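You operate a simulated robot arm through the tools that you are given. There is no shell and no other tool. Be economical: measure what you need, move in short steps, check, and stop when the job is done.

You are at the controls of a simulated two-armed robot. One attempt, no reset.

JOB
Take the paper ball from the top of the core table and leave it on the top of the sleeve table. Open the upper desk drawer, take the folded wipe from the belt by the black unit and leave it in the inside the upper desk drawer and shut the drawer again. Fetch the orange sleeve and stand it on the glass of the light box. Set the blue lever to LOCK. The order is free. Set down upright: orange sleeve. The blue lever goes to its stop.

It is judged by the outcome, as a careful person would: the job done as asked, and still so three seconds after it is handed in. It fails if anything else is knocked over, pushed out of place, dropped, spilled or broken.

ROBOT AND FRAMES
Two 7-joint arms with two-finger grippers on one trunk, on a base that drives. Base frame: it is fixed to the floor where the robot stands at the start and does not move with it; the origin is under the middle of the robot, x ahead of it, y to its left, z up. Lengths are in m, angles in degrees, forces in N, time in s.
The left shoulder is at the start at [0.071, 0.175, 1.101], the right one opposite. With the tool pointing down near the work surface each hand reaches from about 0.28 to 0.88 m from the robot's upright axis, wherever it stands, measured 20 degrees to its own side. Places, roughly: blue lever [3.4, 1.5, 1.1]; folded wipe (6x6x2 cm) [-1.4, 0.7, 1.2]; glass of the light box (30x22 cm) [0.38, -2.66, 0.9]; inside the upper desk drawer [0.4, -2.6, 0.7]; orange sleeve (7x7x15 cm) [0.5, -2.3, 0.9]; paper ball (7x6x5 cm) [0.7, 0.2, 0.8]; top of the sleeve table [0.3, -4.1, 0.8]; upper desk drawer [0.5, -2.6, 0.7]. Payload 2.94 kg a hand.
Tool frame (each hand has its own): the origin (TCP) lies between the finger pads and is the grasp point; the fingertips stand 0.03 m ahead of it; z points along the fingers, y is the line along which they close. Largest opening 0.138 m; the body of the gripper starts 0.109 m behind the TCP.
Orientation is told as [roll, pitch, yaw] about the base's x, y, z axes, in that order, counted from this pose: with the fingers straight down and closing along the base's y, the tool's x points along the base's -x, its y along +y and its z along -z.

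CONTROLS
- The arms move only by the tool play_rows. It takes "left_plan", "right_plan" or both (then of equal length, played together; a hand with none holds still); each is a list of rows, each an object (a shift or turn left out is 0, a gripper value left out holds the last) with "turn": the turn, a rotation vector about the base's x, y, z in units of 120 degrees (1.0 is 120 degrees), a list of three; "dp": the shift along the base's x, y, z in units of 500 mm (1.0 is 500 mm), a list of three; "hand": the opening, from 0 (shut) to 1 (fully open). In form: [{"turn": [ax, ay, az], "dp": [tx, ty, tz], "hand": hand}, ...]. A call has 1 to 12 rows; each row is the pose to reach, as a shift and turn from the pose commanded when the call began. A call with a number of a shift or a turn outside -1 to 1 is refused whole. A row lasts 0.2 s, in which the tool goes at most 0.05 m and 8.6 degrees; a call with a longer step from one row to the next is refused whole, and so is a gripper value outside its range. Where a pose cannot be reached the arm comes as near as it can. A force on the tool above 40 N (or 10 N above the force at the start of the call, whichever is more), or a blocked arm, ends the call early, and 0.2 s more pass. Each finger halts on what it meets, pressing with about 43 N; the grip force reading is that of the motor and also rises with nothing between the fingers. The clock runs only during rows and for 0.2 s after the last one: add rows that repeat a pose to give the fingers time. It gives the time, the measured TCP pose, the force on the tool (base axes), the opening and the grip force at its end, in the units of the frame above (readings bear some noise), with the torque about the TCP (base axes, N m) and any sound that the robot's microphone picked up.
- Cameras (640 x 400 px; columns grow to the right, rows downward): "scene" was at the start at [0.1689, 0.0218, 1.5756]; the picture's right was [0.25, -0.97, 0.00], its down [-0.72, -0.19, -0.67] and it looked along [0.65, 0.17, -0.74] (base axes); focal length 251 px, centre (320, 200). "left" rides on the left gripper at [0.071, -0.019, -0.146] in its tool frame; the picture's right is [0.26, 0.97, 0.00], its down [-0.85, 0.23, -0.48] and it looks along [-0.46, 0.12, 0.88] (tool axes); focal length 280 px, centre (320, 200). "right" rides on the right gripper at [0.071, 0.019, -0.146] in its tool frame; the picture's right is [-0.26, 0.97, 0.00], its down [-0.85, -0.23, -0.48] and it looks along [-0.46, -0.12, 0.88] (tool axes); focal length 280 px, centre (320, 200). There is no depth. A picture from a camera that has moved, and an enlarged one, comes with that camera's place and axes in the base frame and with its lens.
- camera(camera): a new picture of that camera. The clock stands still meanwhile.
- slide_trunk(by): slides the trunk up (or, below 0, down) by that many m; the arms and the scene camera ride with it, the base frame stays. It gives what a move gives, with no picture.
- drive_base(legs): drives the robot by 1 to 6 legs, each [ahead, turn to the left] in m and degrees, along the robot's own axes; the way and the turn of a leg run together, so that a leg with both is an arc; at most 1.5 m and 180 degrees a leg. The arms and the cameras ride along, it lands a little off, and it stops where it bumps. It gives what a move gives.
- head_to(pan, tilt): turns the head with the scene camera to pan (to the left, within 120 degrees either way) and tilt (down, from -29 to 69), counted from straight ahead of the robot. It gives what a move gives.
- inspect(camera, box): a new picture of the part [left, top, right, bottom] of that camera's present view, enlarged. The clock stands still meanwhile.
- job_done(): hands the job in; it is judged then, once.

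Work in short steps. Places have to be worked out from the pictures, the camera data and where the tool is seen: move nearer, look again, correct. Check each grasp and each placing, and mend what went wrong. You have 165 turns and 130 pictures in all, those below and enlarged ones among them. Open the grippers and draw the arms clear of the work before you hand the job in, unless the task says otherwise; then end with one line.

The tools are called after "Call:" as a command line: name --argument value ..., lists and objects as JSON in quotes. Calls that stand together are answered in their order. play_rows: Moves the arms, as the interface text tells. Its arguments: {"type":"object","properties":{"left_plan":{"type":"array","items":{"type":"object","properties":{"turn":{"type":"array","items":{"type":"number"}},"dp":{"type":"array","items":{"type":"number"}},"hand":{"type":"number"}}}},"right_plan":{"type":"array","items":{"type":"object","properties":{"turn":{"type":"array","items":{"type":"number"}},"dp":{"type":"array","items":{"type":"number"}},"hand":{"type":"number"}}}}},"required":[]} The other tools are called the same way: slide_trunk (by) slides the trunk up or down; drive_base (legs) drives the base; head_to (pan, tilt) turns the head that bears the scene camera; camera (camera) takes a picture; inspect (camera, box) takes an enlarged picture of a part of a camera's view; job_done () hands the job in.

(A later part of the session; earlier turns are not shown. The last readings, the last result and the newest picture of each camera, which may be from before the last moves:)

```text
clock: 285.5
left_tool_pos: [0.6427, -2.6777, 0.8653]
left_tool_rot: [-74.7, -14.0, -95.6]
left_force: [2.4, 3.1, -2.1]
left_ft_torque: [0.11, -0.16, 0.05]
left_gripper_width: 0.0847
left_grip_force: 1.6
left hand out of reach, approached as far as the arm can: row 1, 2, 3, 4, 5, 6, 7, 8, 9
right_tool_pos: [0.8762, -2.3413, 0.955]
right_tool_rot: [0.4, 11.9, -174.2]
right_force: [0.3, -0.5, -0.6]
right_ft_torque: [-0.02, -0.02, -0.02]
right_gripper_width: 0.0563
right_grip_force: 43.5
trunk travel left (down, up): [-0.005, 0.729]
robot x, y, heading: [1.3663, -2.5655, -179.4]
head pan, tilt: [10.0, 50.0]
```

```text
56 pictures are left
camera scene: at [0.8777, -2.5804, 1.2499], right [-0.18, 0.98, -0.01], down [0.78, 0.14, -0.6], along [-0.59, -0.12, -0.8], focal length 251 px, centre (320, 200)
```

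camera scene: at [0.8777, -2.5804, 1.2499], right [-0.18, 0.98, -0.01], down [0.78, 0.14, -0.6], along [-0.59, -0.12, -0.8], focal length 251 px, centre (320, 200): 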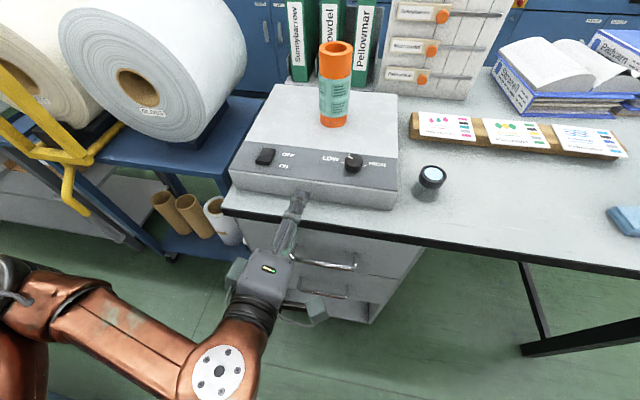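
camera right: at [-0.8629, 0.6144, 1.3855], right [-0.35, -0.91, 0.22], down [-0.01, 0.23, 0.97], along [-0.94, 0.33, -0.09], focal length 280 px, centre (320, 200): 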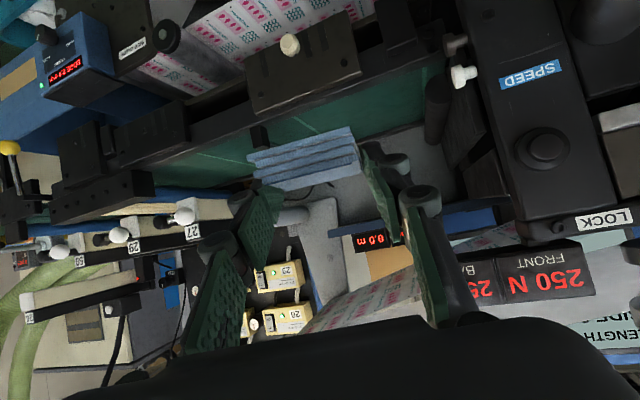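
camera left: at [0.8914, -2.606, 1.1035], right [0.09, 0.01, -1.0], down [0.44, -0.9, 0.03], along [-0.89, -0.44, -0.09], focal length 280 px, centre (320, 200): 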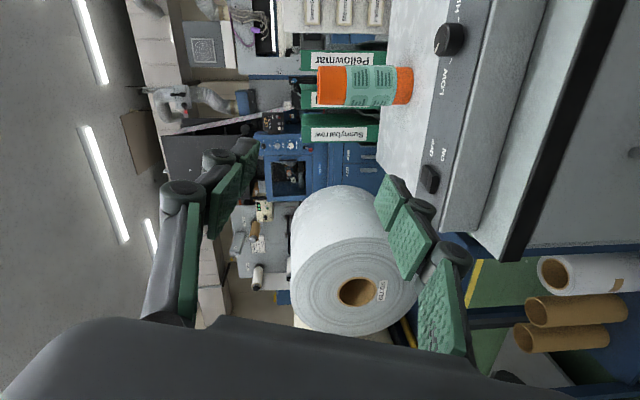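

Lowering the trunk leaned the shoulders forward, and a finger now lightly touches the desk edge. I back the base off 0.25 m.

Call:
drive_base --legs '[[-0.25, 0]]'

Call:
camera --camera "scene"

```text
clock: 286.4
left_tool_pos: [0.6918, -2.7127, 0.981]
left_tool_rot: [-83.3, -9.2, -82.5]
left_force: [-0.6, 0.2, -0.7]
left_ft_torque: [-0.06, 0.1, 0.12]
left_gripper_width: 0.0828
left_grip_force: 0.1
right_tool_pos: [1.0275, -2.3152, 0.9337]
right_tool_rot: [-1.8, 20.3, -176.4]
right_force: [-0.3, 1.2, -1.3]
right_ft_torque: [-0.13, -0.05, -0.05]
right_gripper_width: 0.0566
right_grip_force: 42.8
trunk travel left (down, up): [-0.005, 0.729]
robot x, y, heading: [1.4041, -2.562, -179.2]
head pan, tilt: [10.0, 50.0]
stopped in leg 1: the robot was blocked; the commanded pose is now the measured one
```

```text
55 pictures are left
camera scene: at [0.874, -2.5769, 1.2383], right [-0.18, 0.98, -0.02], down [0.81, 0.14, -0.58], along [-0.56, -0.12, -0.82], focal length 251 px, centre (320, 200)
```

scene: 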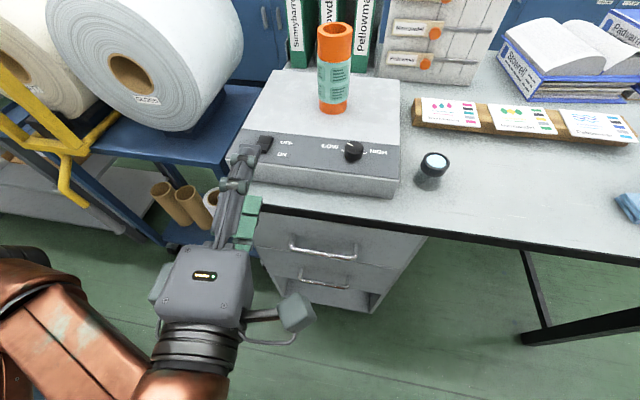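

Blocked after 4 cm; probably the left elbow meets something. I look to the left side.

Call:
head_to --pan 85 --tilt 45

Call:
camera --camera "scene"

```text
clock: 287.9
left_tool_pos: [0.7328, -2.7129, 0.9643]
left_tool_rot: [-84.1, -11.1, -83.9]
left_force: [0.6, -1.2, -1.0]
left_ft_torque: [0.02, -0.03, -0.05]
left_gripper_width: 0.0825
left_grip_force: 0.1
right_tool_pos: [1.0311, -2.329, 0.954]
right_tool_rot: [-0.7, 13.2, -176.1]
right_force: [0.6, 0.0, -0.5]
right_ft_torque: [0.01, 0.04, 0.01]
right_gripper_width: 0.0563
right_grip_force: 43.3
trunk travel left (down, up): [-0.005, 0.729]
robot x, y, heading: [1.4017, -2.559, -179.5]
head pan, tilt: [85.0, 45.0]
```

```text
54 pictures are left
camera scene: at [1.0302, -2.6469, 1.2681], right [-1.0, 0.08, -0.01], down [0.07, 0.7, -0.71], along [-0.04, -0.7, -0.71], focal length 251 px, centre (320, 200)
```

scene: 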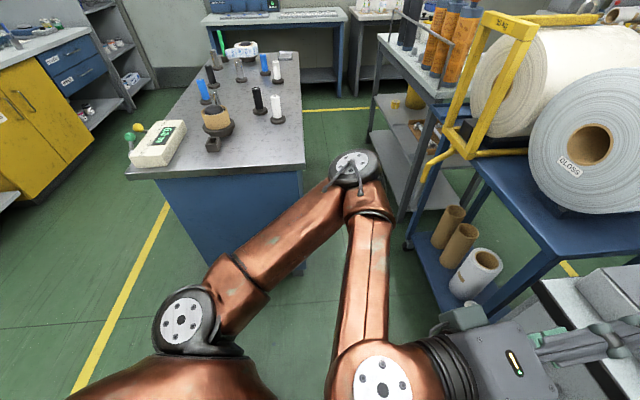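

The left elbow is by the black cabinet's corner. I raise the left hand straight up to lift the elbow free before anything else.

Call:
play_rows --left_plan '[{"dp": [0.02, 0.02, 0.08]}, {"dp": [0.04, 0.04, 0.16]}, {"dp": [0.06, 0.06, 0.24]}, {"dp": [0.06, 0.08, 0.32]}, {"dp": [0.06, 0.08, 0.4]}, {"dp": [0.06, 0.08, 0.4]}]'

Call:
camera --camera "scene"

```text
clock: 289.3
left_tool_pos: [0.7756, -2.6726, 1.1627]
left_tool_rot: [-84.4, -11.2, -85.0]
left_force: [0.5, 0.6, -0.2]
left_ft_torque: [0.0, 0.03, -0.01]
left_gripper_width: 0.0831
left_grip_force: 0.0
left hand out of reach, approached as far as the arm can: row 1, 2, 3, 4, 5, 6
right_tool_pos: [1.0397, -2.3299, 0.957]
right_tool_rot: [-0.6, 12.0, -175.8]
right_force: [0.3, 0.6, -0.1]
right_ft_torque: [0.0, 0.0, 0.01]
right_gripper_width: 0.0562
right_grip_force: 43.1
trunk travel left (down, up): [-0.005, 0.729]
robot x, y, heading: [1.4027, -2.5636, -179.5]
head pan, tilt: [85.0, 45.0]
```

```text
53 pictures are left
camera scene: at [1.0484, -2.6468, 1.2709], right [-1.0, 0.08, 0.0], down [0.05, 0.7, -0.71], along [-0.05, -0.71, -0.71], focal length 251 px, centre (320, 200)
```

scene: 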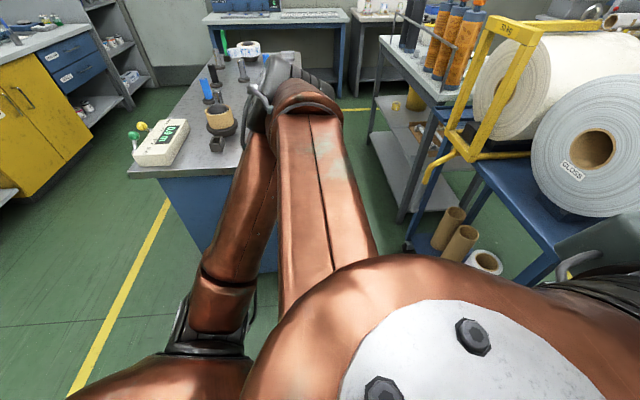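

The elbow is now up at z≈1.05 beside the cabinet's edge. I raise the trunk 0.3 m to lift it clear above everything.

Call:
slide_trunk --by 0.3

Call:
camera --camera "scene"

```text
clock: 292.3
left_tool_pos: [1.0158, -2.6732, 1.5968]
left_tool_rot: [-103.2, -9.2, -81.6]
left_force: [-1.3, 0.0, -0.3]
left_ft_torque: [-0.01, 0.0, 0.05]
left_gripper_width: 0.0829
left_grip_force: 0.0
right_tool_pos: [1.0392, -2.33, 1.2584]
right_tool_rot: [-0.6, 11.9, -175.8]
right_force: [-0.1, -0.3, -0.4]
right_ft_torque: [-0.03, 0.0, 0.03]
right_gripper_width: 0.0561
right_grip_force: 43.0
trunk travel left (down, up): [-0.305, 0.429]
robot x, y, heading: [1.4067, -2.5648, -179.3]
head pan, tilt: [85.0, 45.0]
```

```text
52 pictures are left
camera scene: at [1.3244, -2.644, 1.6101], right [-1.0, 0.08, 0.0], down [0.05, 0.7, -0.71], along [-0.05, -0.71, -0.71], focal length 251 px, centre (320, 200)
```

scene: 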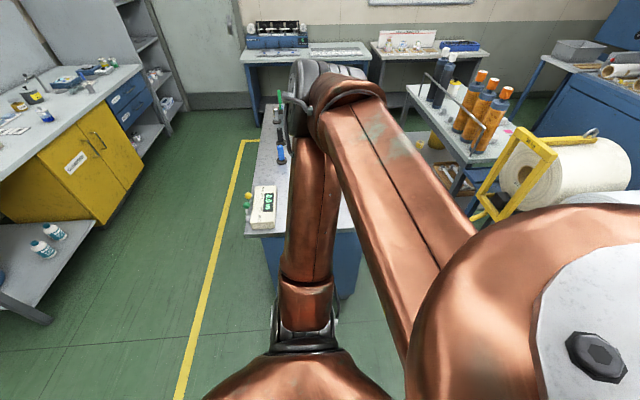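

Clear now. New plan: a simpler hook grip — left fingers tilted ~40° reaching behind the bar — from a stance 0.15 m further to +y so the elbow stays off the cabinet. First I undo the left hand's roll up here.

Call:
play_rows --left_plan '[{"turn": [-0.068, 0, 0]}, {"turn": [-0.136, 0, 0]}, {"turn": [-0.204, 0, 0]}, {"turn": [-0.272, 0, 0]}, {"turn": [-0.34, 0, 0]}, {"turn": [-0.408, 0, 0]}, {"turn": [-0.476, 0, 0]}, {"turn": [-0.544, 0, 0]}, {"turn": [-0.612, 0, 0]}, {"turn": [-0.68, 0, 0]}, {"turn": [-0.748, 0, 0]}, {"turn": [-0.748, 0, 0]}]'

```text
clock: 294.9
left_tool_pos: [1.0155, -2.6718, 1.5974]
left_tool_rot: [119.8, -77.6, 47.6]
left_force: [-0.1, 0.6, 0.7]
left_ft_torque: [0.04, -0.03, 0.0]
left_gripper_width: 0.0827
left_grip_force: 0.0
right_tool_pos: [1.041, -2.3306, 1.2577]
right_tool_rot: [-0.6, 11.8, -175.8]
right_force: [0.0, -0.7, -0.3]
right_ft_torque: [0.02, 0.0, -0.01]
right_gripper_width: 0.056
right_grip_force: 43.1
trunk travel left (down, up): [-0.305, 0.429]
robot x, y, heading: [1.4028, -2.5619, -179.4]
head pan, tilt: [85.0, 45.0]
```

Now I tilt the left hand down to ~40° from vertical and lower it by 0.25 m, also levelling the right hand's 12° pitch.

Call:
play_rows --left_plan '[{"turn": [-0.0076, -0.0664, 0.0142], "dp": [0, -0.02, -0.07]}, {"turn": [-0.0151, -0.1328, 0.0284], "dp": [0, -0.04, -0.14]}, {"turn": [-0.0227, -0.1992, 0.0426], "dp": [0, -0.06, -0.21]}, {"turn": [-0.0302, -0.2656, 0.0569], "dp": [0, -0.08, -0.28]}, {"turn": [-0.0378, -0.332, 0.0711], "dp": [0, -0.1, -0.35]}, {"turn": [-0.0453, -0.3984, 0.0853], "dp": [0, -0.12, -0.42]}, {"turn": [-0.0529, -0.4648, 0.0995], "dp": [0, -0.12, -0.5]}, {"turn": [-0.0529, -0.4648, 0.0995], "dp": [0, -0.12, -0.5]}]' --right_plan '[{"turn": [0, 0.05, 0]}, {"turn": [0, 0.1, 0]}, {"turn": [0, 0.1, 0]}, {"turn": [0, 0.1, 0]}, {"turn": [0, 0.1, 0]}, {"turn": [0, 0.1, 0]}, {"turn": [0, 0.1, 0]}, {"turn": [0, 0.1, 0]}]'

```text
clock: 296.7
left_tool_pos: [1.0169, -2.7336, 1.3477]
left_tool_rot: [8.7, -39.3, 166.2]
left_force: [0.5, 0.0, -0.5]
left_ft_torque: [-0.01, 0.02, -0.01]
left_gripper_width: 0.0828
left_grip_force: 0.0
right_tool_pos: [1.0418, -2.331, 1.2583]
right_tool_rot: [-1.6, -0.3, -175.9]
right_force: [-0.1, 0.8, -1.0]
right_ft_torque: [0.02, 0.03, 0.01]
right_gripper_width: 0.0562
right_grip_force: 43.2
trunk travel left (down, up): [-0.305, 0.429]
robot x, y, heading: [1.4061, -2.5623, -179.3]
head pan, tilt: [85.0, 45.0]
```

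Now I shift the stance to y≈−2.40 by turning, advancing, and turning back.

Call:
drive_base --legs '[[0, -90], [0.16, 0], [0, 90]]'

Call:
slide_trunk --by -0.17

Call:
head_to --pan 25 --tilt 45

Call:
camera --camera "scene"

Call:
camera --camera "left"

```text
clock: 305.7
left_tool_pos: [1.0125, -2.5786, 1.3477]
left_tool_rot: [8.7, -39.2, 167.5]
left_force: [-0.4, 0.0, 0.6]
left_ft_torque: [0.01, -0.03, 0.01]
left_gripper_width: 0.0827
left_grip_force: 0.1
right_tool_pos: [1.03, -2.1755, 1.2574]
right_tool_rot: [-1.5, -0.2, -174.7]
right_force: [-0.1, -0.3, -0.9]
right_ft_torque: [-0.01, 0.0, 0.02]
right_gripper_width: 0.0561
right_grip_force: 42.8
trunk travel left (down, up): [-0.305, 0.429]
robot x, y, heading: [1.3983, -2.4007, -177.8]
head pan, tilt: [85.0, 45.0]
```

```text
clock: 307.6
left_tool_pos: [1.0141, -2.5777, 1.1786]
left_tool_rot: [8.8, -39.4, 167.6]
left_force: [0.6, 0.3, -0.8]
left_ft_torque: [0.0, 0.02, -0.02]
left_gripper_width: 0.0828
left_grip_force: 0.0
right_tool_pos: [1.031, -2.1755, 1.0885]
right_tool_rot: [-1.6, -0.4, -174.7]
right_force: [0.0, 0.2, -0.5]
right_ft_torque: [0.01, 0.05, 0.02]
right_gripper_width: 0.0562
right_grip_force: 42.8
trunk travel left (down, up): [-0.135, 0.599]
robot x, y, heading: [1.3971, -2.4028, -178.2]
head pan, tilt: [85.0, 45.0]
```

```text
clock: 308.9
left_tool_pos: [1.0125, -2.5783, 1.1773]
left_tool_rot: [8.7, -39.4, 167.4]
left_force: [0.1, 0.0, -0.6]
left_ft_torque: [0.01, -0.02, 0.0]
left_gripper_width: 0.0827
left_grip_force: 0.1
right_tool_pos: [1.029, -2.1752, 1.0873]
right_tool_rot: [-1.4, -0.3, -174.5]
right_force: [0.6, 0.4, 0.1]
right_ft_torque: [0.02, 0.02, -0.03]
right_gripper_width: 0.0562
right_grip_force: 42.6
trunk travel left (down, up): [-0.135, 0.599]
robot x, y, heading: [1.3976, -2.3984, -178.1]
head pan, tilt: [25.0, 45.0]
```

```text
51 pictures are left
camera scene: at [1.1151, -2.4433, 1.428], right [-0.45, 0.89, 0.0], down [0.63, 0.32, -0.71], along [-0.63, -0.32, -0.71], focal length 251 px, centre (320, 200)
```

scene: 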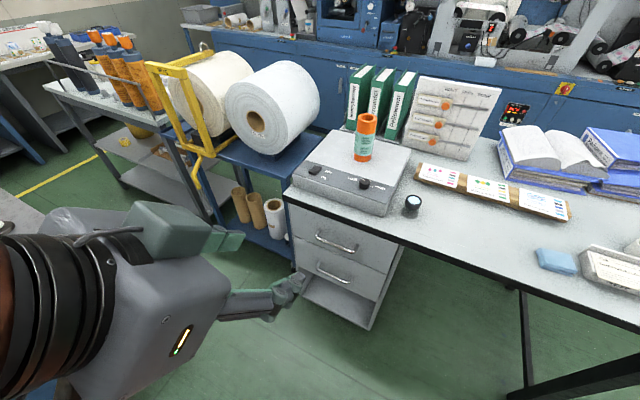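

```text
50 pictures are left
camera left: at [1.162, -2.5678, 1.2432], right [0.08, -1.0, -0.05], down [-0.36, -0.08, 0.93], along [-0.93, -0.06, -0.37], focal length 280 px, centre (320, 200)
```

left: 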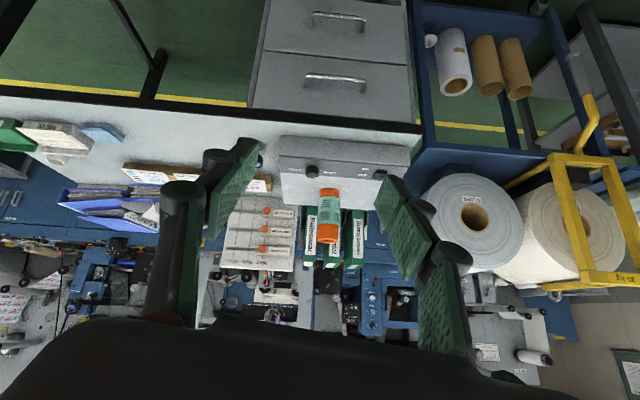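

The handle bar triangulates to [0.637, −2.626, 0.713]. A thin-side grip is needed: I rotate the left hand to a 50° forward tilt with the fingers closing in the vertical plane, at a safe spot in front.

Call:
play_rows --left_plan '[{"dp": [-0.01, -0.008, -0.02], "turn": [0.0493, 0.0054, 0.0488]}, {"dp": [-0.02, -0.016, -0.04], "turn": [0.0987, 0.0107, 0.0975]}, {"dp": [-0.03, -0.024, -0.06], "turn": [0.148, 0.0161, 0.1463]}, {"dp": [-0.04, -0.032, -0.08], "turn": [0.1973, 0.0215, 0.195]}, {"dp": [-0.05, -0.04, -0.1], "turn": [0.2467, 0.0269, 0.2438]}, {"dp": [-0.06, -0.048, -0.12], "turn": [0.296, 0.0322, 0.2925]}, {"dp": [-0.07, -0.056, -0.14], "turn": [0.3453, 0.0376, 0.3413]}, {"dp": [-0.08, -0.064, -0.16], "turn": [0.3947, 0.043, 0.39]}, {"dp": [-0.09, -0.072, -0.18], "turn": [0.444, 0.0484, 0.4388]}, {"dp": [-0.1, -0.08, -0.2], "turn": [0.4933, 0.0537, 0.4875]}, {"dp": [-0.11, -0.088, -0.22], "turn": [0.5427, 0.0591, 0.5363]}, {"dp": [-0.125, -0.096, -0.25], "turn": [0.592, 0.0645, 0.585]}]'

Call:
camera --camera "scene"

Call:
camera --camera "left"

```text
clock: 311.6
left_tool_pos: [0.9478, -2.6072, 1.1135]
left_tool_rot: [-49.5, -2.8, -92.8]
left_force: [-0.1, 0.7, -0.1]
left_ft_torque: [-0.02, 0.01, 0.05]
left_gripper_width: 0.0828
left_grip_force: 0.0
left hand out of reach, approached as far as the arm can: row 8, 9, 10, 11, 12
right_tool_pos: [1.0278, -2.1745, 1.0866]
right_tool_rot: [-1.4, -0.2, -174.6]
right_force: [-1.0, 0.9, -0.1]
right_ft_torque: [-0.06, -0.02, 0.01]
right_gripper_width: 0.0564
right_grip_force: 43.4
trunk travel left (down, up): [-0.135, 0.599]
robot x, y, heading: [1.4011, -2.3997, -178.1]
head pan, tilt: [25.0, 45.0]
```

```text
49 pictures are left
camera scene: at [1.114, -2.4412, 1.4278], right [-0.45, 0.89, 0.0], down [0.63, 0.32, -0.71], along [-0.63, -0.32, -0.71], focal length 251 px, centre (320, 200)
```

scene: 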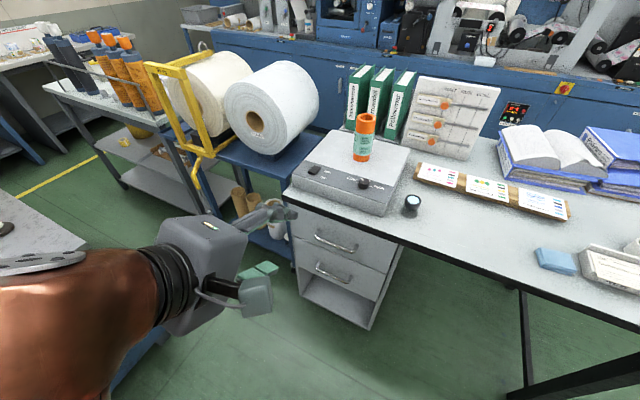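

```text
48 pictures are left
camera left: at [1.0487, -2.5346, 1.2205], right [0.64, 0.19, -0.75], down [0.47, -0.87, 0.18], along [-0.61, -0.46, -0.64], focal length 280 px, centre (320, 200)
```

left: 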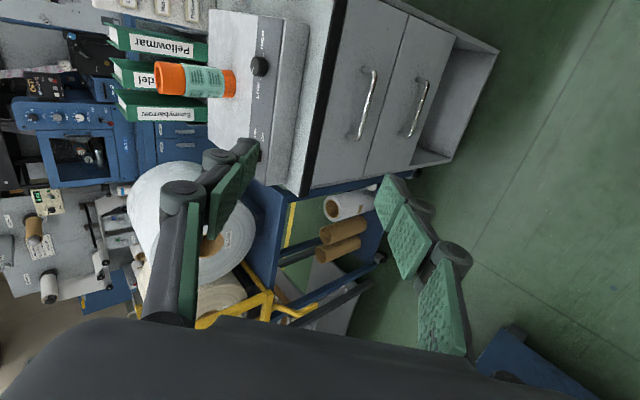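

Orientation reached. The handle re-measures at [0.645, −2.616, 0.713]. I move to a standoff ~0.15 m before it along the tool axis, opening the hand wider.

Call:
play_rows --left_plan '[{"dp": [-0.06, -0.003, -0.05], "hand": 0.8}, {"dp": [-0.12, -0.006, -0.11], "hand": 0.8}, {"dp": [-0.18, -0.009, -0.18]}, {"dp": [-0.23, -0.012, -0.26]}, {"dp": [-0.28, -0.015, -0.34]}, {"dp": [-0.32, -0.018, -0.42]}, {"dp": [-0.35, -0.02, -0.5]}, {"dp": [-0.37, -0.02, -0.566]}, {"dp": [-0.37, -0.02, -0.566]}]'

Call:
camera --camera "left"

```text
clock: 313.8
left_tool_pos: [0.7321, -2.6282, 0.9871]
left_tool_rot: [-59.6, -3.7, -96.9]
left_force: [-0.7, 0.1, -0.3]
left_ft_torque: [-0.02, 0.03, 0.06]
left_gripper_width: 0.1107
left_grip_force: 0.0
left hand out of reach, approached as far as the arm can: row 1, 2, 3, 4, 5, 6, 7, 8, 9
right_tool_pos: [1.0313, -2.1743, 1.0891]
right_tool_rot: [-1.4, -0.4, -174.5]
right_force: [-0.3, 0.0, 0.4]
right_ft_torque: [-0.07, 0.02, 0.01]
right_gripper_width: 0.0564
right_grip_force: 43.1
trunk travel left (down, up): [-0.135, 0.599]
robot x, y, heading: [1.4003, -2.4044, -178.3]
head pan, tilt: [25.0, 45.0]
stopped in row 9 (left hand): the arm was blocked; the commanded pose is now the measured one
```

```text
47 pictures are left
camera left: at [0.8557, -2.5637, 1.0729], right [0.51, 0.15, -0.85], down [0.42, -0.9, 0.1], along [-0.75, -0.41, -0.52], focal length 280 px, centre (320, 200)
```

left: 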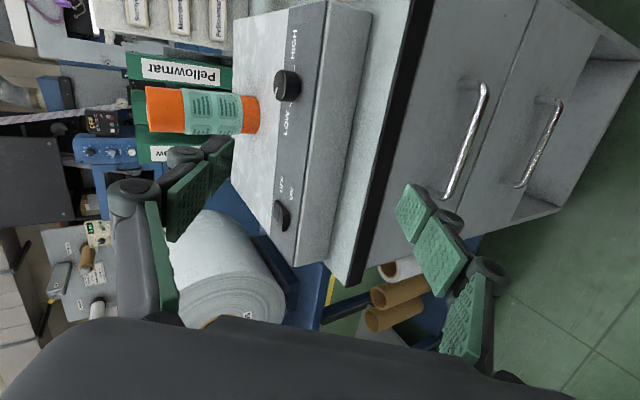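

This roll can't get low enough. Alternative: keep the easy orientation (closing along y) and pinch the handle's end post. The bar spans y −2.551…−2.693 at x≈0.646, z≈0.713. I rotate back while withdrawing.

Call:
play_rows --left_plan '[{"dp": [0.04, 0.006, 0.02]}, {"dp": [0.08, 0.012, 0.04], "turn": [-0.0567, -0.0075, -0.0403]}, {"dp": [0.12, 0.018, 0.06], "turn": [-0.1133, -0.0149, -0.0805]}, {"dp": [0.16, 0.024, 0.08], "turn": [-0.17, -0.0224, -0.1208]}, {"dp": [0.2, 0.03, 0.1], "turn": [-0.2267, -0.0298, -0.1611]}, {"dp": [0.236, 0.036, 0.12], "turn": [-0.2834, -0.0373, -0.2014]}, {"dp": [0.236, 0.042, 0.126], "turn": [-0.34, -0.0447, -0.2416]}, {"dp": [0.236, 0.05, 0.126], "turn": [-0.3967, -0.0522, -0.2819]}, {"dp": [0.236, 0.06, 0.126], "turn": [-0.4534, -0.0596, -0.3222]}, {"dp": [0.236, 0.06, 0.126], "turn": [-0.51, -0.067, -0.3624]}, {"dp": [0.236, 0.06, 0.126], "turn": [-0.5667, -0.0745, -0.4027]}, {"dp": [0.236, 0.06, 0.126], "turn": [-0.5667, -0.0745, -0.4027], "hand": 0.6}]'

Call:
camera --camera "left"

```text
clock: 316.4
left_tool_pos: [0.8486, -2.5995, 1.0471]
left_tool_rot: [0.3, -44.9, 179.9]
left_force: [-0.7, 0.0, 0.3]
left_ft_torque: [0.02, -0.01, 0.02]
left_gripper_width: 0.0826
left_grip_force: 0.0
left hand out of reach, approached as far as the arm can: row 4, 5, 6
right_tool_pos: [1.0309, -2.1761, 1.0876]
right_tool_rot: [-1.5, -0.3, -174.5]
right_force: [-0.4, 0.6, -0.7]
right_ft_torque: [-0.01, -0.02, 0.01]
right_gripper_width: 0.0564
right_grip_force: 43.0
trunk travel left (down, up): [-0.135, 0.599]
robot x, y, heading: [1.4008, -2.4046, -178.0]
head pan, tilt: [25.0, 45.0]
```

```text
46 pictures are left
camera left: at [1.0014, -2.578, 1.1011], right [0.19, -0.97, -0.18], down [-0.26, -0.23, 0.94], along [-0.95, -0.13, -0.3], focal length 280 px, centre (320, 200)
```

left: 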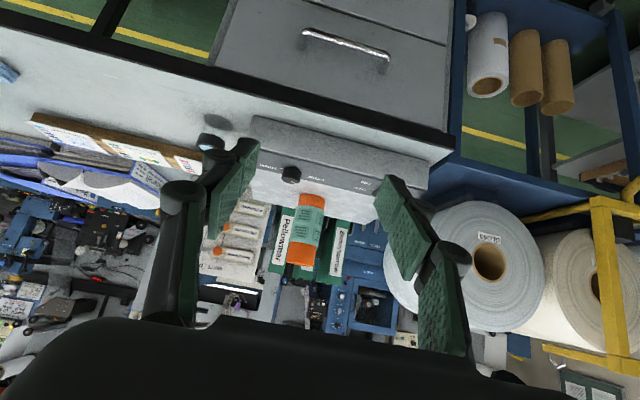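

Clean orientation; the handle's +y end is at [0.638, −2.552, 0.713]. I go to a standoff 0.15 m back along the 45° axis.

Call:
play_rows --left_plan '[{"dp": [-0.035, 0.016, -0.08]}, {"dp": [-0.07, 0.032, -0.16]}, {"dp": [-0.105, 0.048, -0.24]}, {"dp": [-0.14, 0.064, -0.32]}, {"dp": [-0.175, 0.08, -0.4]}, {"dp": [-0.195, 0.089, -0.446]}, {"dp": [-0.195, 0.089, -0.446]}]'

Call:
camera --camera "left"

```text
clock: 317.9
left_tool_pos: [0.7524, -2.5534, 0.825]
left_tool_rot: [0.2, -45.1, 180.0]
left_force: [-0.7, 0.0, -0.6]
left_ft_torque: [0.02, 0.02, 0.01]
left_gripper_width: 0.083
left_grip_force: 0.1
right_tool_pos: [1.0296, -2.1755, 1.0885]
right_tool_rot: [-1.5, -0.3, -174.4]
right_force: [-0.6, -0.3, -0.1]
right_ft_torque: [0.0, -0.02, 0.04]
right_gripper_width: 0.056
right_grip_force: 43.5
trunk travel left (down, up): [-0.135, 0.599]
robot x, y, heading: [1.3991, -2.4026, -177.8]
head pan, tilt: [25.0, 45.0]
```

```text
45 pictures are left
camera left: at [0.9046, -2.5324, 0.8778], right [0.19, -0.97, -0.18], down [-0.26, -0.23, 0.94], along [-0.95, -0.13, -0.3], focal length 280 px, centre (320, 200)
```

left: 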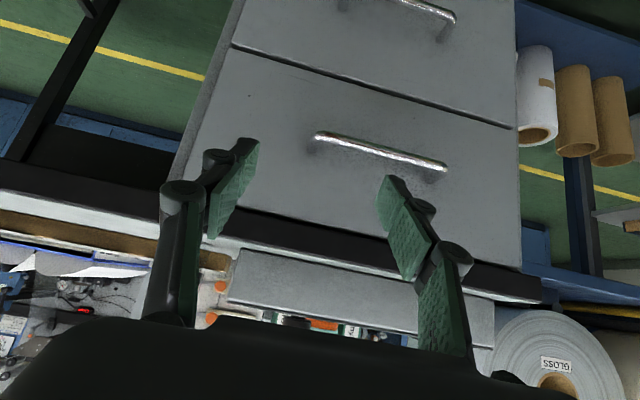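

Refined: handle corner at about [0.654, −2.552, 0.732]. I advance so that it sits just ahead of the TCP, between the pads.

Call:
play_rows --left_plan '[{"dp": [-0.05, 0, -0.047]}, {"dp": [-0.1, -0.001, -0.095]}, {"dp": [-0.14, -0.002, -0.135]}, {"dp": [-0.17, -0.002, -0.16]}, {"dp": [-0.184, -0.002, -0.174]}, {"dp": [-0.184, -0.002, -0.174]}]'

Call:
camera --camera "left"

```text
clock: 319.4
left_tool_pos: [0.7289, -2.5591, 0.8014]
left_tool_rot: [0.1, -45.0, 180.0]
left_force: [0.7, -0.5, -0.1]
left_ft_torque: [-0.01, -0.01, -0.01]
left_gripper_width: 0.0829
left_grip_force: 0.1
left hand out of reach, approached as far as the arm can: row 1, 2, 3, 4, 5, 6
right_tool_pos: [1.03, -2.1769, 1.088]
right_tool_rot: [-1.5, -0.3, -174.5]
right_force: [0.5, -0.8, -0.3]
right_ft_torque: [-0.03, 0.03, 0.03]
right_gripper_width: 0.0562
right_grip_force: 42.4
trunk travel left (down, up): [-0.135, 0.599]
robot x, y, heading: [1.3975, -2.403, -178.3]
head pan, tilt: [25.0, 45.0]
```

```text
44 pictures are left
camera left: at [0.8823, -2.5379, 0.8557], right [0.19, -0.97, -0.18], down [-0.26, -0.23, 0.94], along [-0.95, -0.13, -0.3], focal length 280 px, centre (320, 200)
```

left: 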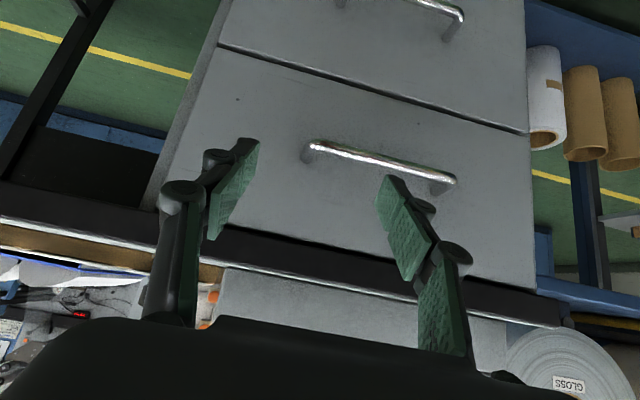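

The arm is at its reach here. I withdraw 7 cm along the axis and drive the base 0.13 m nearer.

Call:
play_rows --left_plan '[{"dp": [0.06, 0, 0.06]}, {"dp": [0.12, 0, 0.12]}, {"dp": [0.18, 0, 0.14]}, {"dp": [0.22, 0.0, 0.14]}, {"dp": [0.22, 0.0, 0.14]}]'

Call:
drive_base --legs '[[0.13, 0]]'

Call:
camera --camera "left"

```text
clock: 320.6
left_tool_pos: [0.7903, -2.5564, 0.8619]
left_tool_rot: [0.2, -45.0, -180.0]
left_force: [0.7, -0.8, 0.1]
left_ft_torque: [0.03, -0.03, -0.01]
left_gripper_width: 0.0828
left_grip_force: 0.0
left hand out of reach, approached as far as the arm can: row 3, 4, 5
right_tool_pos: [1.0295, -2.1755, 1.0877]
right_tool_rot: [-1.5, -0.2, -174.5]
right_force: [-0.4, -0.4, -0.7]
right_ft_torque: [-0.02, 0.0, -0.01]
right_gripper_width: 0.0561
right_grip_force: 42.9
trunk travel left (down, up): [-0.135, 0.599]
robot x, y, heading: [1.3991, -2.4048, -177.9]
head pan, tilt: [25.0, 45.0]
```

```text
clock: 321.8
left_tool_pos: [0.6572, -2.5582, 0.8605]
left_tool_rot: [0.2, -45.0, 179.8]
left_force: [-0.6, 0.1, -0.8]
left_ft_torque: [0.01, -0.01, 0.01]
left_gripper_width: 0.0828
left_grip_force: 0.0
right_tool_pos: [0.8995, -2.1786, 1.0879]
right_tool_rot: [-1.6, -0.3, -174.8]
right_force: [-2.4, -0.4, -0.7]
right_ft_torque: [0.01, -0.12, 0.0]
right_gripper_width: 0.0562
right_grip_force: 42.9
trunk travel left (down, up): [-0.135, 0.599]
robot x, y, heading: [1.2687, -2.408, -178.3]
head pan, tilt: [25.0, 45.0]
```

```text
43 pictures are left
camera left: at [0.8098, -2.5367, 0.9149], right [0.18, -0.97, -0.18], down [-0.26, -0.23, 0.94], along [-0.95, -0.12, -0.3], focal length 280 px, centre (320, 200)
```

left: 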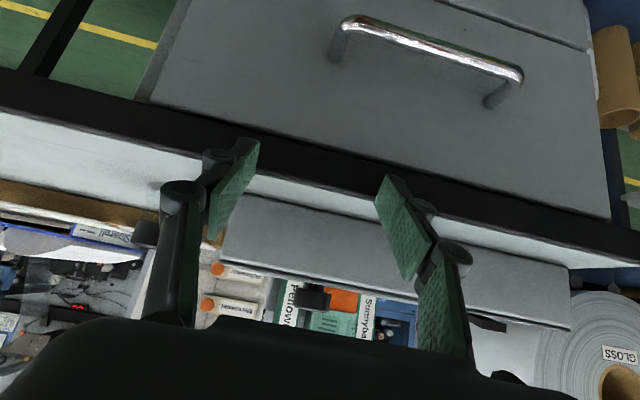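

The limit is a low-and-folded one, so I need to be farther back, not nearer. I back off 0.2 m.

Call:
drive_base --legs '[[-0.2, 0]]'

Call:
play_rows --left_plan '[{"dp": [-0.06, 0.005, -0.02]}, {"dp": [-0.12, 0.005, -0.06]}, {"dp": [-0.18, 0.005, -0.1]}, {"dp": [-0.22, 0.005, -0.14]}, {"dp": [-0.26, 0.005, -0.17]}, {"dp": [-0.29, 0.005, -0.19]}, {"dp": [-0.29, 0.005, -0.19]}]'

Call:
camera --camera "left"

```text
clock: 323.4
left_tool_pos: [0.8175, -2.5613, 0.8517]
left_tool_rot: [-0.4, -44.1, -178.1]
left_force: [-2.1, -1.6, 1.7]
left_ft_torque: [0.15, -0.32, -0.1]
left_gripper_width: 0.0827
left_grip_force: 0.1
right_tool_pos: [1.0642, -2.1731, 1.0805]
right_tool_rot: [-1.7, 1.7, -174.7]
right_force: [2.7, 0.2, -0.7]
right_ft_torque: [0.04, 0.28, 0.0]
right_gripper_width: 0.0565
right_grip_force: 42.9
trunk travel left (down, up): [-0.135, 0.599]
robot x, y, heading: [1.468, -2.399, -178.0]
head pan, tilt: [25.0, 45.0]
```

```text
clock: 323.9
left_tool_pos: [0.7762, -2.6069, 0.9889]
left_tool_rot: [-19.9, -59.9, -147.0]
left_force: [-0.1, -0.1, -0.9]
left_ft_torque: [0.04, 0.03, -0.05]
left_gripper_width: 0.0828
left_grip_force: 0.1
right_tool_pos: [1.1671, -2.1606, 1.0904]
right_tool_rot: [-2.2, -10.8, -175.0]
right_force: [-123.5, -51.1, 207.4]
right_ft_torque: [7.27, 3.05, 3.68]
right_gripper_width: 0.0587
right_grip_force: 43.5
trunk travel left (down, up): [-0.135, 0.599]
robot x, y, heading: [1.4673, -2.4008, -178.1]
head pan, tilt: [25.0, 45.0]
stopped in row 2 (right hand): the arm was blocked; the commanded pose is now the measured one
```

```text
42 pictures are left
camera left: at [0.9269, -2.5449, 1.0011], right [0.37, -0.84, -0.39], down [0.11, -0.38, 0.92], along [-0.92, -0.38, -0.04], focal length 280 px, centre (320, 200)
```

left: 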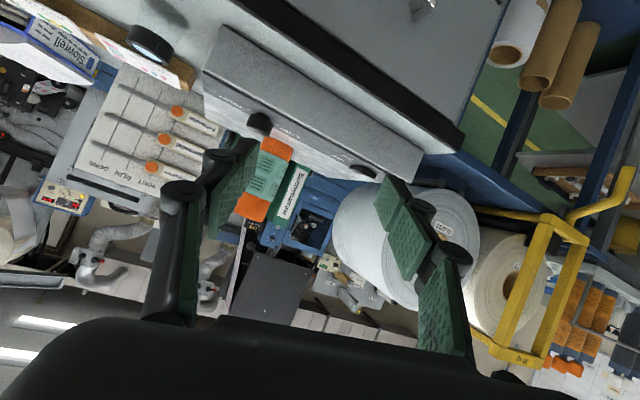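

Unexpected: the right hand reads a large force and the left hand has jumped. I stop and look at the scene.

Call:
head_to --pan 0 --tilt 55

Call:
camera --camera "scene"

Call:
camera --camera "right"

```text
clock: 324.8
left_tool_pos: [0.8158, -2.5831, 0.9374]
left_tool_rot: [-7.1, -56.3, -164.8]
left_force: [-1.5, -1.1, 1.9]
left_ft_torque: [0.13, -0.19, -0.1]
left_gripper_width: 0.0827
left_grip_force: 0.0
right_tool_pos: [1.1847, -2.1612, 1.0926]
right_tool_rot: [-2.8, -4.8, -174.6]
right_force: [2.6, 0.1, 0.5]
right_ft_torque: [-0.03, 0.18, 0.01]
right_gripper_width: 0.0562
right_grip_force: 43.0
trunk travel left (down, up): [-0.135, 0.599]
robot x, y, heading: [1.4609, -2.397, -178.3]
head pan, tilt: [0.0, 55.0]
```

```text
41 pictures are left
camera scene: at [1.1217, -2.4092, 1.4076], right [-0.03, 1.0, 0.0], down [0.84, 0.03, -0.54], along [-0.54, -0.02, -0.84], focal length 251 px, centre (320, 200)
```

scene: 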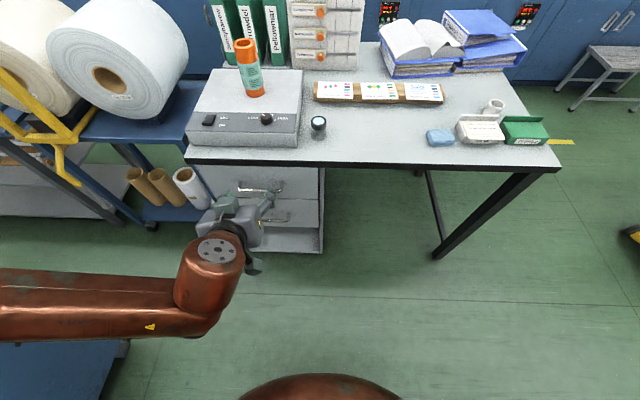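

```text
40 pictures are left
camera right: at [1.2699, -2.1792, 1.2289], right [-0.17, -0.98, -0.03], down [-0.82, 0.13, 0.56], along [-0.54, 0.12, -0.83], focal length 280 px, centre (320, 200)
```

right: 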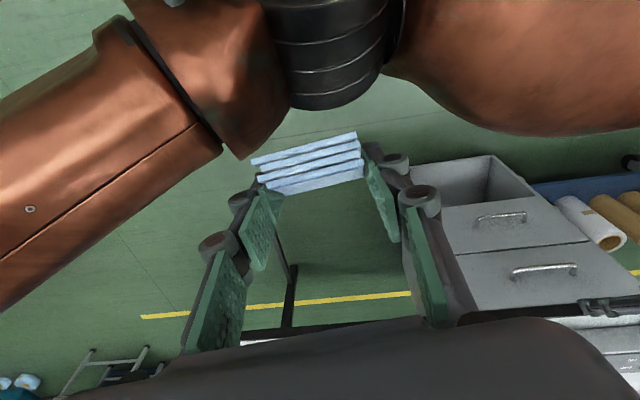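

I check the black cabinet on the left for contact with the elbow.

Call:
head_to --pan 85 --tilt 45

Call:
camera --camera "scene"

```text
clock: 326.4
left_tool_pos: [0.859, -2.5729, 0.9348]
left_tool_rot: [-5.1, -56.1, -169.1]
left_force: [1.0, 0.4, 0.5]
left_ft_torque: [-0.01, -0.01, 0.02]
left_gripper_width: 0.0827
left_grip_force: 0.1
right_tool_pos: [1.211, -2.1611, 1.0957]
right_tool_rot: [-2.8, -6.4, -174.5]
right_force: [0.3, 0.5, -0.6]
right_ft_torque: [-0.02, 0.09, 0.0]
right_gripper_width: 0.0563
right_grip_force: 42.8
trunk travel left (down, up): [-0.135, 0.599]
robot x, y, heading: [1.4663, -2.3994, -178.2]
head pan, tilt: [85.0, 45.0]
```

```text
39 pictures are left
camera scene: at [1.2548, -2.4856, 1.4287], right [-1.0, 0.06, 0.0], down [0.04, 0.71, -0.71], along [-0.04, -0.71, -0.71], focal length 251 px, centre (320, 200)
```

scene: 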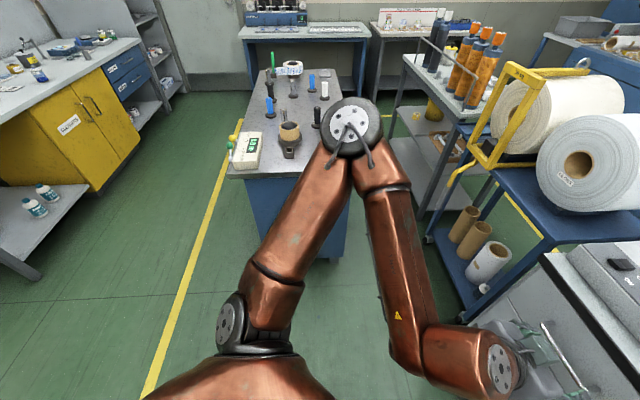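

Cabinet and items are untouched. The right hand has been pressed back close to the robot's own body, so I bring it forward and out again, leveling it.

Call:
play_rows --right_plan '[{"dp": [-0.06, 0.02, 0.02]}, {"dp": [-0.12, 0.04, 0.04], "turn": [0, -0.053, 0]}, {"dp": [-0.18, 0.06, 0.04], "turn": [0, -0.053, 0]}, {"dp": [-0.24, 0.08, 0.04], "turn": [0, -0.053, 0]}, {"dp": [-0.3, 0.1, 0.04], "turn": [0, -0.053, 0]}, {"dp": [-0.3, 0.1, 0.04], "turn": [0, -0.053, 0]}]'

Call:
camera --camera "right"

```text
clock: 327.8
left_tool_pos: [0.8578, -2.5721, 0.9332]
left_tool_rot: [-5.1, -56.0, -169.0]
left_force: [0.1, -1.3, -0.8]
left_ft_torque: [-0.03, 0.01, -0.01]
left_gripper_width: 0.0829
left_grip_force: 0.1
right_tool_pos: [1.0511, -2.1264, 1.0993]
right_tool_rot: [-2.2, 0.0, -174.4]
right_force: [0.5, -0.1, -0.6]
right_ft_torque: [0.0, -0.04, 0.0]
right_gripper_width: 0.0561
right_grip_force: 42.7
right hand out of reach, approached as far as the arm can: row 1, 2, 3, 4, 5, 6
trunk travel left (down, up): [-0.135, 0.599]
robot x, y, heading: [1.4673, -2.3986, -177.9]
head pan, tilt: [85.0, 45.0]
```

```text
38 pictures are left
camera right: at [1.1238, -2.1438, 1.2423], right [-0.17, -0.98, -0.04], down [-0.87, 0.13, 0.48], along [-0.47, 0.11, -0.87], focal length 280 px, centre (320, 200)
```

right: 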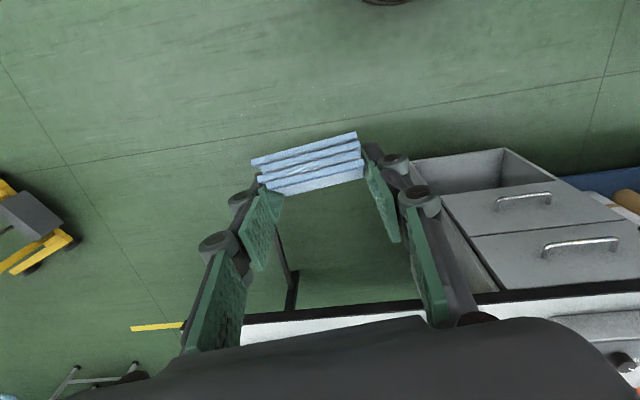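

The wipe is still held. Now the left hand again: from this farther stance I approach the standoff before the handle's end.

Call:
play_rows --left_plan '[{"dp": [-0.05, 0.005, -0.05], "turn": [0, -0.025, -0.045]}, {"dp": [-0.1, 0.01, -0.1], "turn": [0, -0.05, -0.09]}, {"dp": [-0.15, 0.016, -0.15], "turn": [0, -0.05, -0.09]}, {"dp": [-0.2, 0.022, -0.2], "turn": [0, -0.05, -0.09]}, {"dp": [-0.25, 0.028, -0.26], "turn": [0, -0.05, -0.09]}, {"dp": [-0.304, 0.034, -0.312], "turn": [0, -0.05, -0.09]}, {"dp": [-0.304, 0.034, -0.312], "turn": [0, -0.05, -0.09]}]'

Call:
camera --camera "left"

```text
clock: 329.4
left_tool_pos: [0.732, -2.5624, 0.8033]
left_tool_rot: [-4.3, -50.0, 179.1]
left_force: [-0.5, -0.2, 0.0]
left_ft_torque: [-0.02, 0.0, 0.0]
left_gripper_width: 0.0826
left_grip_force: 0.0
left hand out of reach, approached as far as the arm can: row 5, 6, 7
right_tool_pos: [1.0504, -2.1257, 1.0994]
right_tool_rot: [-2.1, 0.0, -174.5]
right_force: [0.5, -0.5, -0.7]
right_ft_torque: [-0.01, 0.0, 0.0]
right_gripper_width: 0.0561
right_grip_force: 43.1
trunk travel left (down, up): [-0.135, 0.599]
robot x, y, heading: [1.4687, -2.4, -178.0]
head pan, tilt: [85.0, 45.0]
```

```text
37 pictures are left
camera left: at [0.89, -2.555, 0.844], right [0.1, -0.96, -0.25], down [-0.2, -0.26, 0.94], along [-0.97, -0.04, -0.22], focal length 280 px, centre (320, 200)
```

left: 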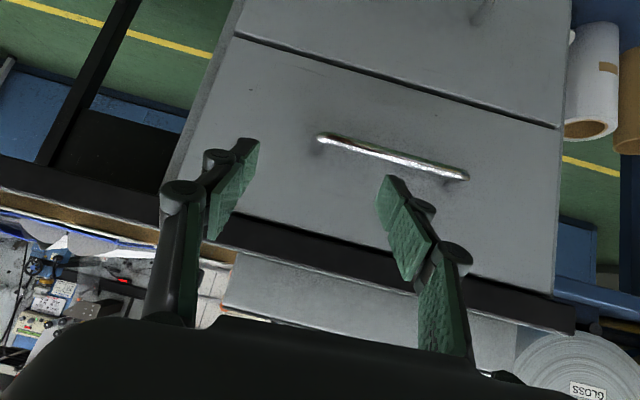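

The left hand seems limited to z≈0.80 at this trunk height. It has free space below, so I slide the trunk down 0.07 m.

Call:
slide_trunk --by -0.07

Call:
camera --camera "left"

```text
clock: 330.5
left_tool_pos: [0.7335, -2.5617, 0.7313]
left_tool_rot: [-4.2, -49.9, 179.1]
left_force: [-0.1, 0.6, 0.4]
left_ft_torque: [0.01, -0.01, -0.01]
left_gripper_width: 0.083
left_grip_force: 0.1
right_tool_pos: [1.0079, -2.1278, 0.9997]
right_tool_rot: [-1.8, 5.3, -174.4]
right_force: [-0.2, 0.5, 0.1]
right_ft_torque: [0.0, 0.0, 0.02]
right_gripper_width: 0.0564
right_grip_force: 42.6
trunk travel left (down, up): [-0.065, 0.669]
robot x, y, heading: [1.4657, -2.4018, -178.3]
head pan, tilt: [85.0, 45.0]
```

```text
36 pictures are left
camera left: at [0.891, -2.5546, 0.7735], right [0.1, -0.96, -0.24], down [-0.2, -0.26, 0.94], along [-0.97, -0.05, -0.22], focal length 280 px, centre (320, 200)
```

left: 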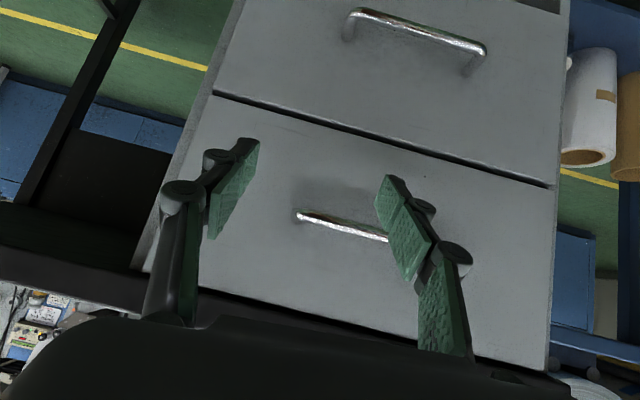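

I realise pinching the post can't work (the bar blocks the inner finger), but a steep hook can: closed fingers, 25° tilt, slipped down behind the bar. I raise the hand, steepen it and close the fingers.

Call:
play_rows --left_plan '[{"dp": [0, -0.02, 0.06], "turn": [-0.006, -0.055, 0.008], "hand": 0.0}, {"dp": [0, -0.05, 0.13], "turn": [-0.012, -0.11, 0.017], "hand": 0.0}, {"dp": [-0.01, -0.08, 0.2], "turn": [-0.018, -0.165, 0.026], "hand": 0.0}, {"dp": [-0.03, -0.1, 0.25], "turn": [-0.0225, -0.208, 0.034], "hand": 0.0}, {"dp": [-0.03, -0.1, 0.25], "turn": [-0.0225, -0.208, 0.034], "hand": 0.0}, {"dp": [-0.03, -0.1, 0.25], "turn": [-0.0225, -0.208, 0.034], "hand": 0.0}]'

Call:
camera --camera "left"

```text
clock: 331.9
left_tool_pos: [0.7205, -2.6137, 0.8565]
left_tool_rot: [-0.7, -24.9, -178.9]
left_force: [0.0, 0.7, -1.3]
left_ft_torque: [0.01, 0.03, 0.03]
left_gripper_width: 0.0001
left_grip_force: 28.2
right_tool_pos: [1.0088, -2.1289, 0.9987]
right_tool_rot: [-1.8, 5.2, -174.5]
right_force: [-0.4, 0.1, -0.6]
right_ft_torque: [-0.03, -0.02, -0.01]
right_gripper_width: 0.0563
right_grip_force: 42.9
trunk travel left (down, up): [-0.065, 0.669]
robot x, y, heading: [1.4644, -2.3982, -177.9]
head pan, tilt: [85.0, 45.0]
```

```text
35 pictures are left
camera left: at [0.8454, -2.5926, 0.9601], right [0.25, -0.96, -0.12], down [-0.57, -0.25, 0.79], along [-0.79, -0.13, -0.61], focal length 280 px, centre (320, 200)
```

left: 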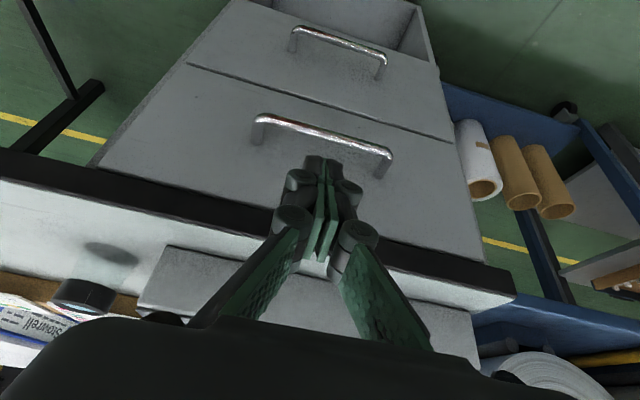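

The gap behind the bar is only ~28 mm (front ≈0.626, bar ≈0.660), so the finger must be nearly vertical: I reduce tilt to ~10° and hover just above the gap.

Call:
play_rows --left_plan '[{"dp": [-0.04, 0, 0], "turn": [0, -0.06, 0]}, {"dp": [-0.08, 0, -0.02], "turn": [0, -0.125, 0]}, {"dp": [-0.12, 0, -0.05], "turn": [0, -0.125, 0]}, {"dp": [-0.131, 0, -0.083], "turn": [0, -0.125, 0]}, {"dp": [-0.131, 0, -0.083], "turn": [0, -0.125, 0]}]'

Call:
camera --camera "left"

```text
clock: 333.1
left_tool_pos: [0.7302, -2.6682, 0.864]
left_tool_rot: [-0.3, -9.9, -179.0]
left_force: [0.6, -0.5, -0.3]
left_ft_torque: [-0.02, -0.03, 0.01]
left_gripper_width: 0.0003
left_grip_force: 28.2
left hand out of reach, approached as far as the arm can: row 1, 2, 3, 4, 5
right_tool_pos: [1.0073, -2.1284, 0.9984]
right_tool_rot: [-1.8, 5.3, -174.6]
right_force: [-0.5, 0.4, -0.4]
right_ft_torque: [0.02, -0.05, 0.02]
right_gripper_width: 0.0559
right_grip_force: 43.2
trunk travel left (down, up): [-0.065, 0.669]
robot x, y, heading: [1.4651, -2.4017, -178.0]
head pan, tilt: [85.0, 45.0]
```

```text
34 pictures are left
camera left: at [0.824, -2.6467, 0.9957], right [0.27, -0.96, -0.05], down [-0.75, -0.25, 0.61], along [-0.6, -0.13, -0.79], focal length 280 px, centre (320, 200)
```

left: 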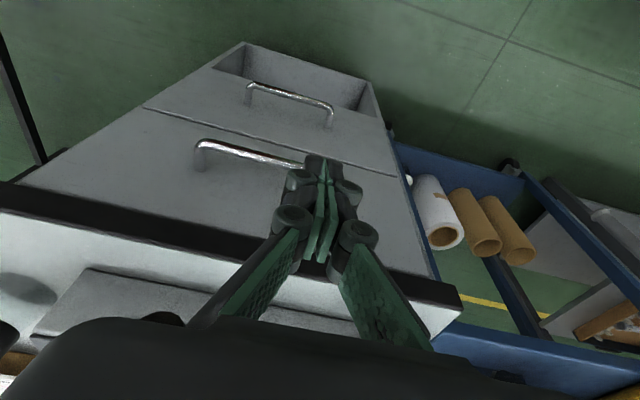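

With a ~25 mm gap the finger's wide side won't fit, but its 10 mm thin side will. I rotate the hand 90° about the vertical with a ~25° tilt (closing along x), a bit higher up.

Call:
play_rows --left_plan '[{"dp": [0.02, 0.02, 0.04], "turn": [0.0089, 0.0089, 0.0678], "hand": 0.5}, {"dp": [0.04, 0.04, 0.08], "turn": [0.0178, 0.0178, 0.1355], "hand": 0.5}, {"dp": [0.06, 0.06, 0.12], "turn": [0.0267, 0.0267, 0.2033]}, {"dp": [0.06, 0.08, 0.14], "turn": [0.0356, 0.0356, 0.2711]}, {"dp": [0.06, 0.1, 0.14], "turn": [0.0445, 0.0445, 0.3389]}, {"dp": [0.06, 0.1, 0.14], "turn": [0.0535, 0.0535, 0.4066]}, {"dp": [0.06, 0.1, 0.14], "turn": [0.0624, 0.0624, 0.4744]}, {"dp": [0.06, 0.1, 0.14], "turn": [0.0713, 0.0713, 0.5422]}, {"dp": [0.06, 0.1, 0.14], "turn": [0.0802, 0.0802, 0.61]}, {"dp": [0.06, 0.1, 0.14], "turn": [0.0891, 0.0891, 0.6777]}, {"dp": [0.06, 0.1, 0.14], "turn": [0.098, 0.098, 0.7455]}, {"dp": [0.06, 0.1, 0.14], "turn": [0.098, 0.098, 0.7455]}]'

Call:
camera --camera "left"

```text
clock: 335.7
left_tool_pos: [0.7856, -2.6401, 0.9372]
left_tool_rot: [-15.4, -9.4, -86.4]
left_force: [0.1, -0.6, -0.6]
left_ft_torque: [0.07, 0.0, 0.02]
left_gripper_width: 0.0692
left_grip_force: 0.0
left hand out of reach, approached as far as the arm can: row 4, 5, 6, 7, 8, 9, 10, 11, 12
right_tool_pos: [1.0079, -2.1296, 0.998]
right_tool_rot: [-1.8, 5.2, -174.6]
right_force: [-0.4, 0.0, -0.7]
right_ft_torque: [0.03, -0.05, 0.01]
right_gripper_width: 0.0563
right_grip_force: 43.1
trunk travel left (down, up): [-0.065, 0.669]
robot x, y, heading: [1.4677, -2.3996, -178.2]
head pan, tilt: [85.0, 45.0]
```

```text
33 pictures are left
camera left: at [0.7991, -2.5445, 1.0707], right [0.91, 0.28, -0.3], down [0.4, -0.75, 0.53], along [-0.07, -0.6, -0.8], focal length 280 px, centre (320, 200)
```

left: 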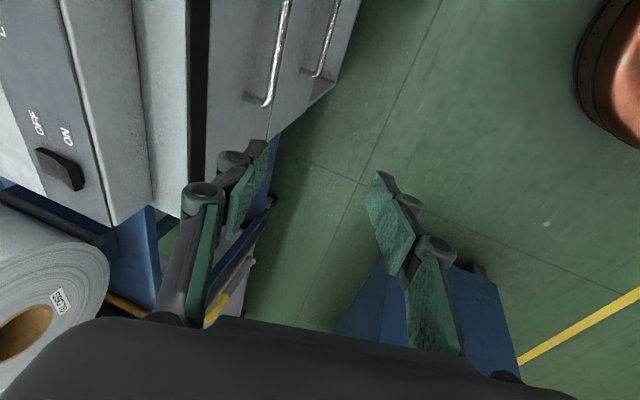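

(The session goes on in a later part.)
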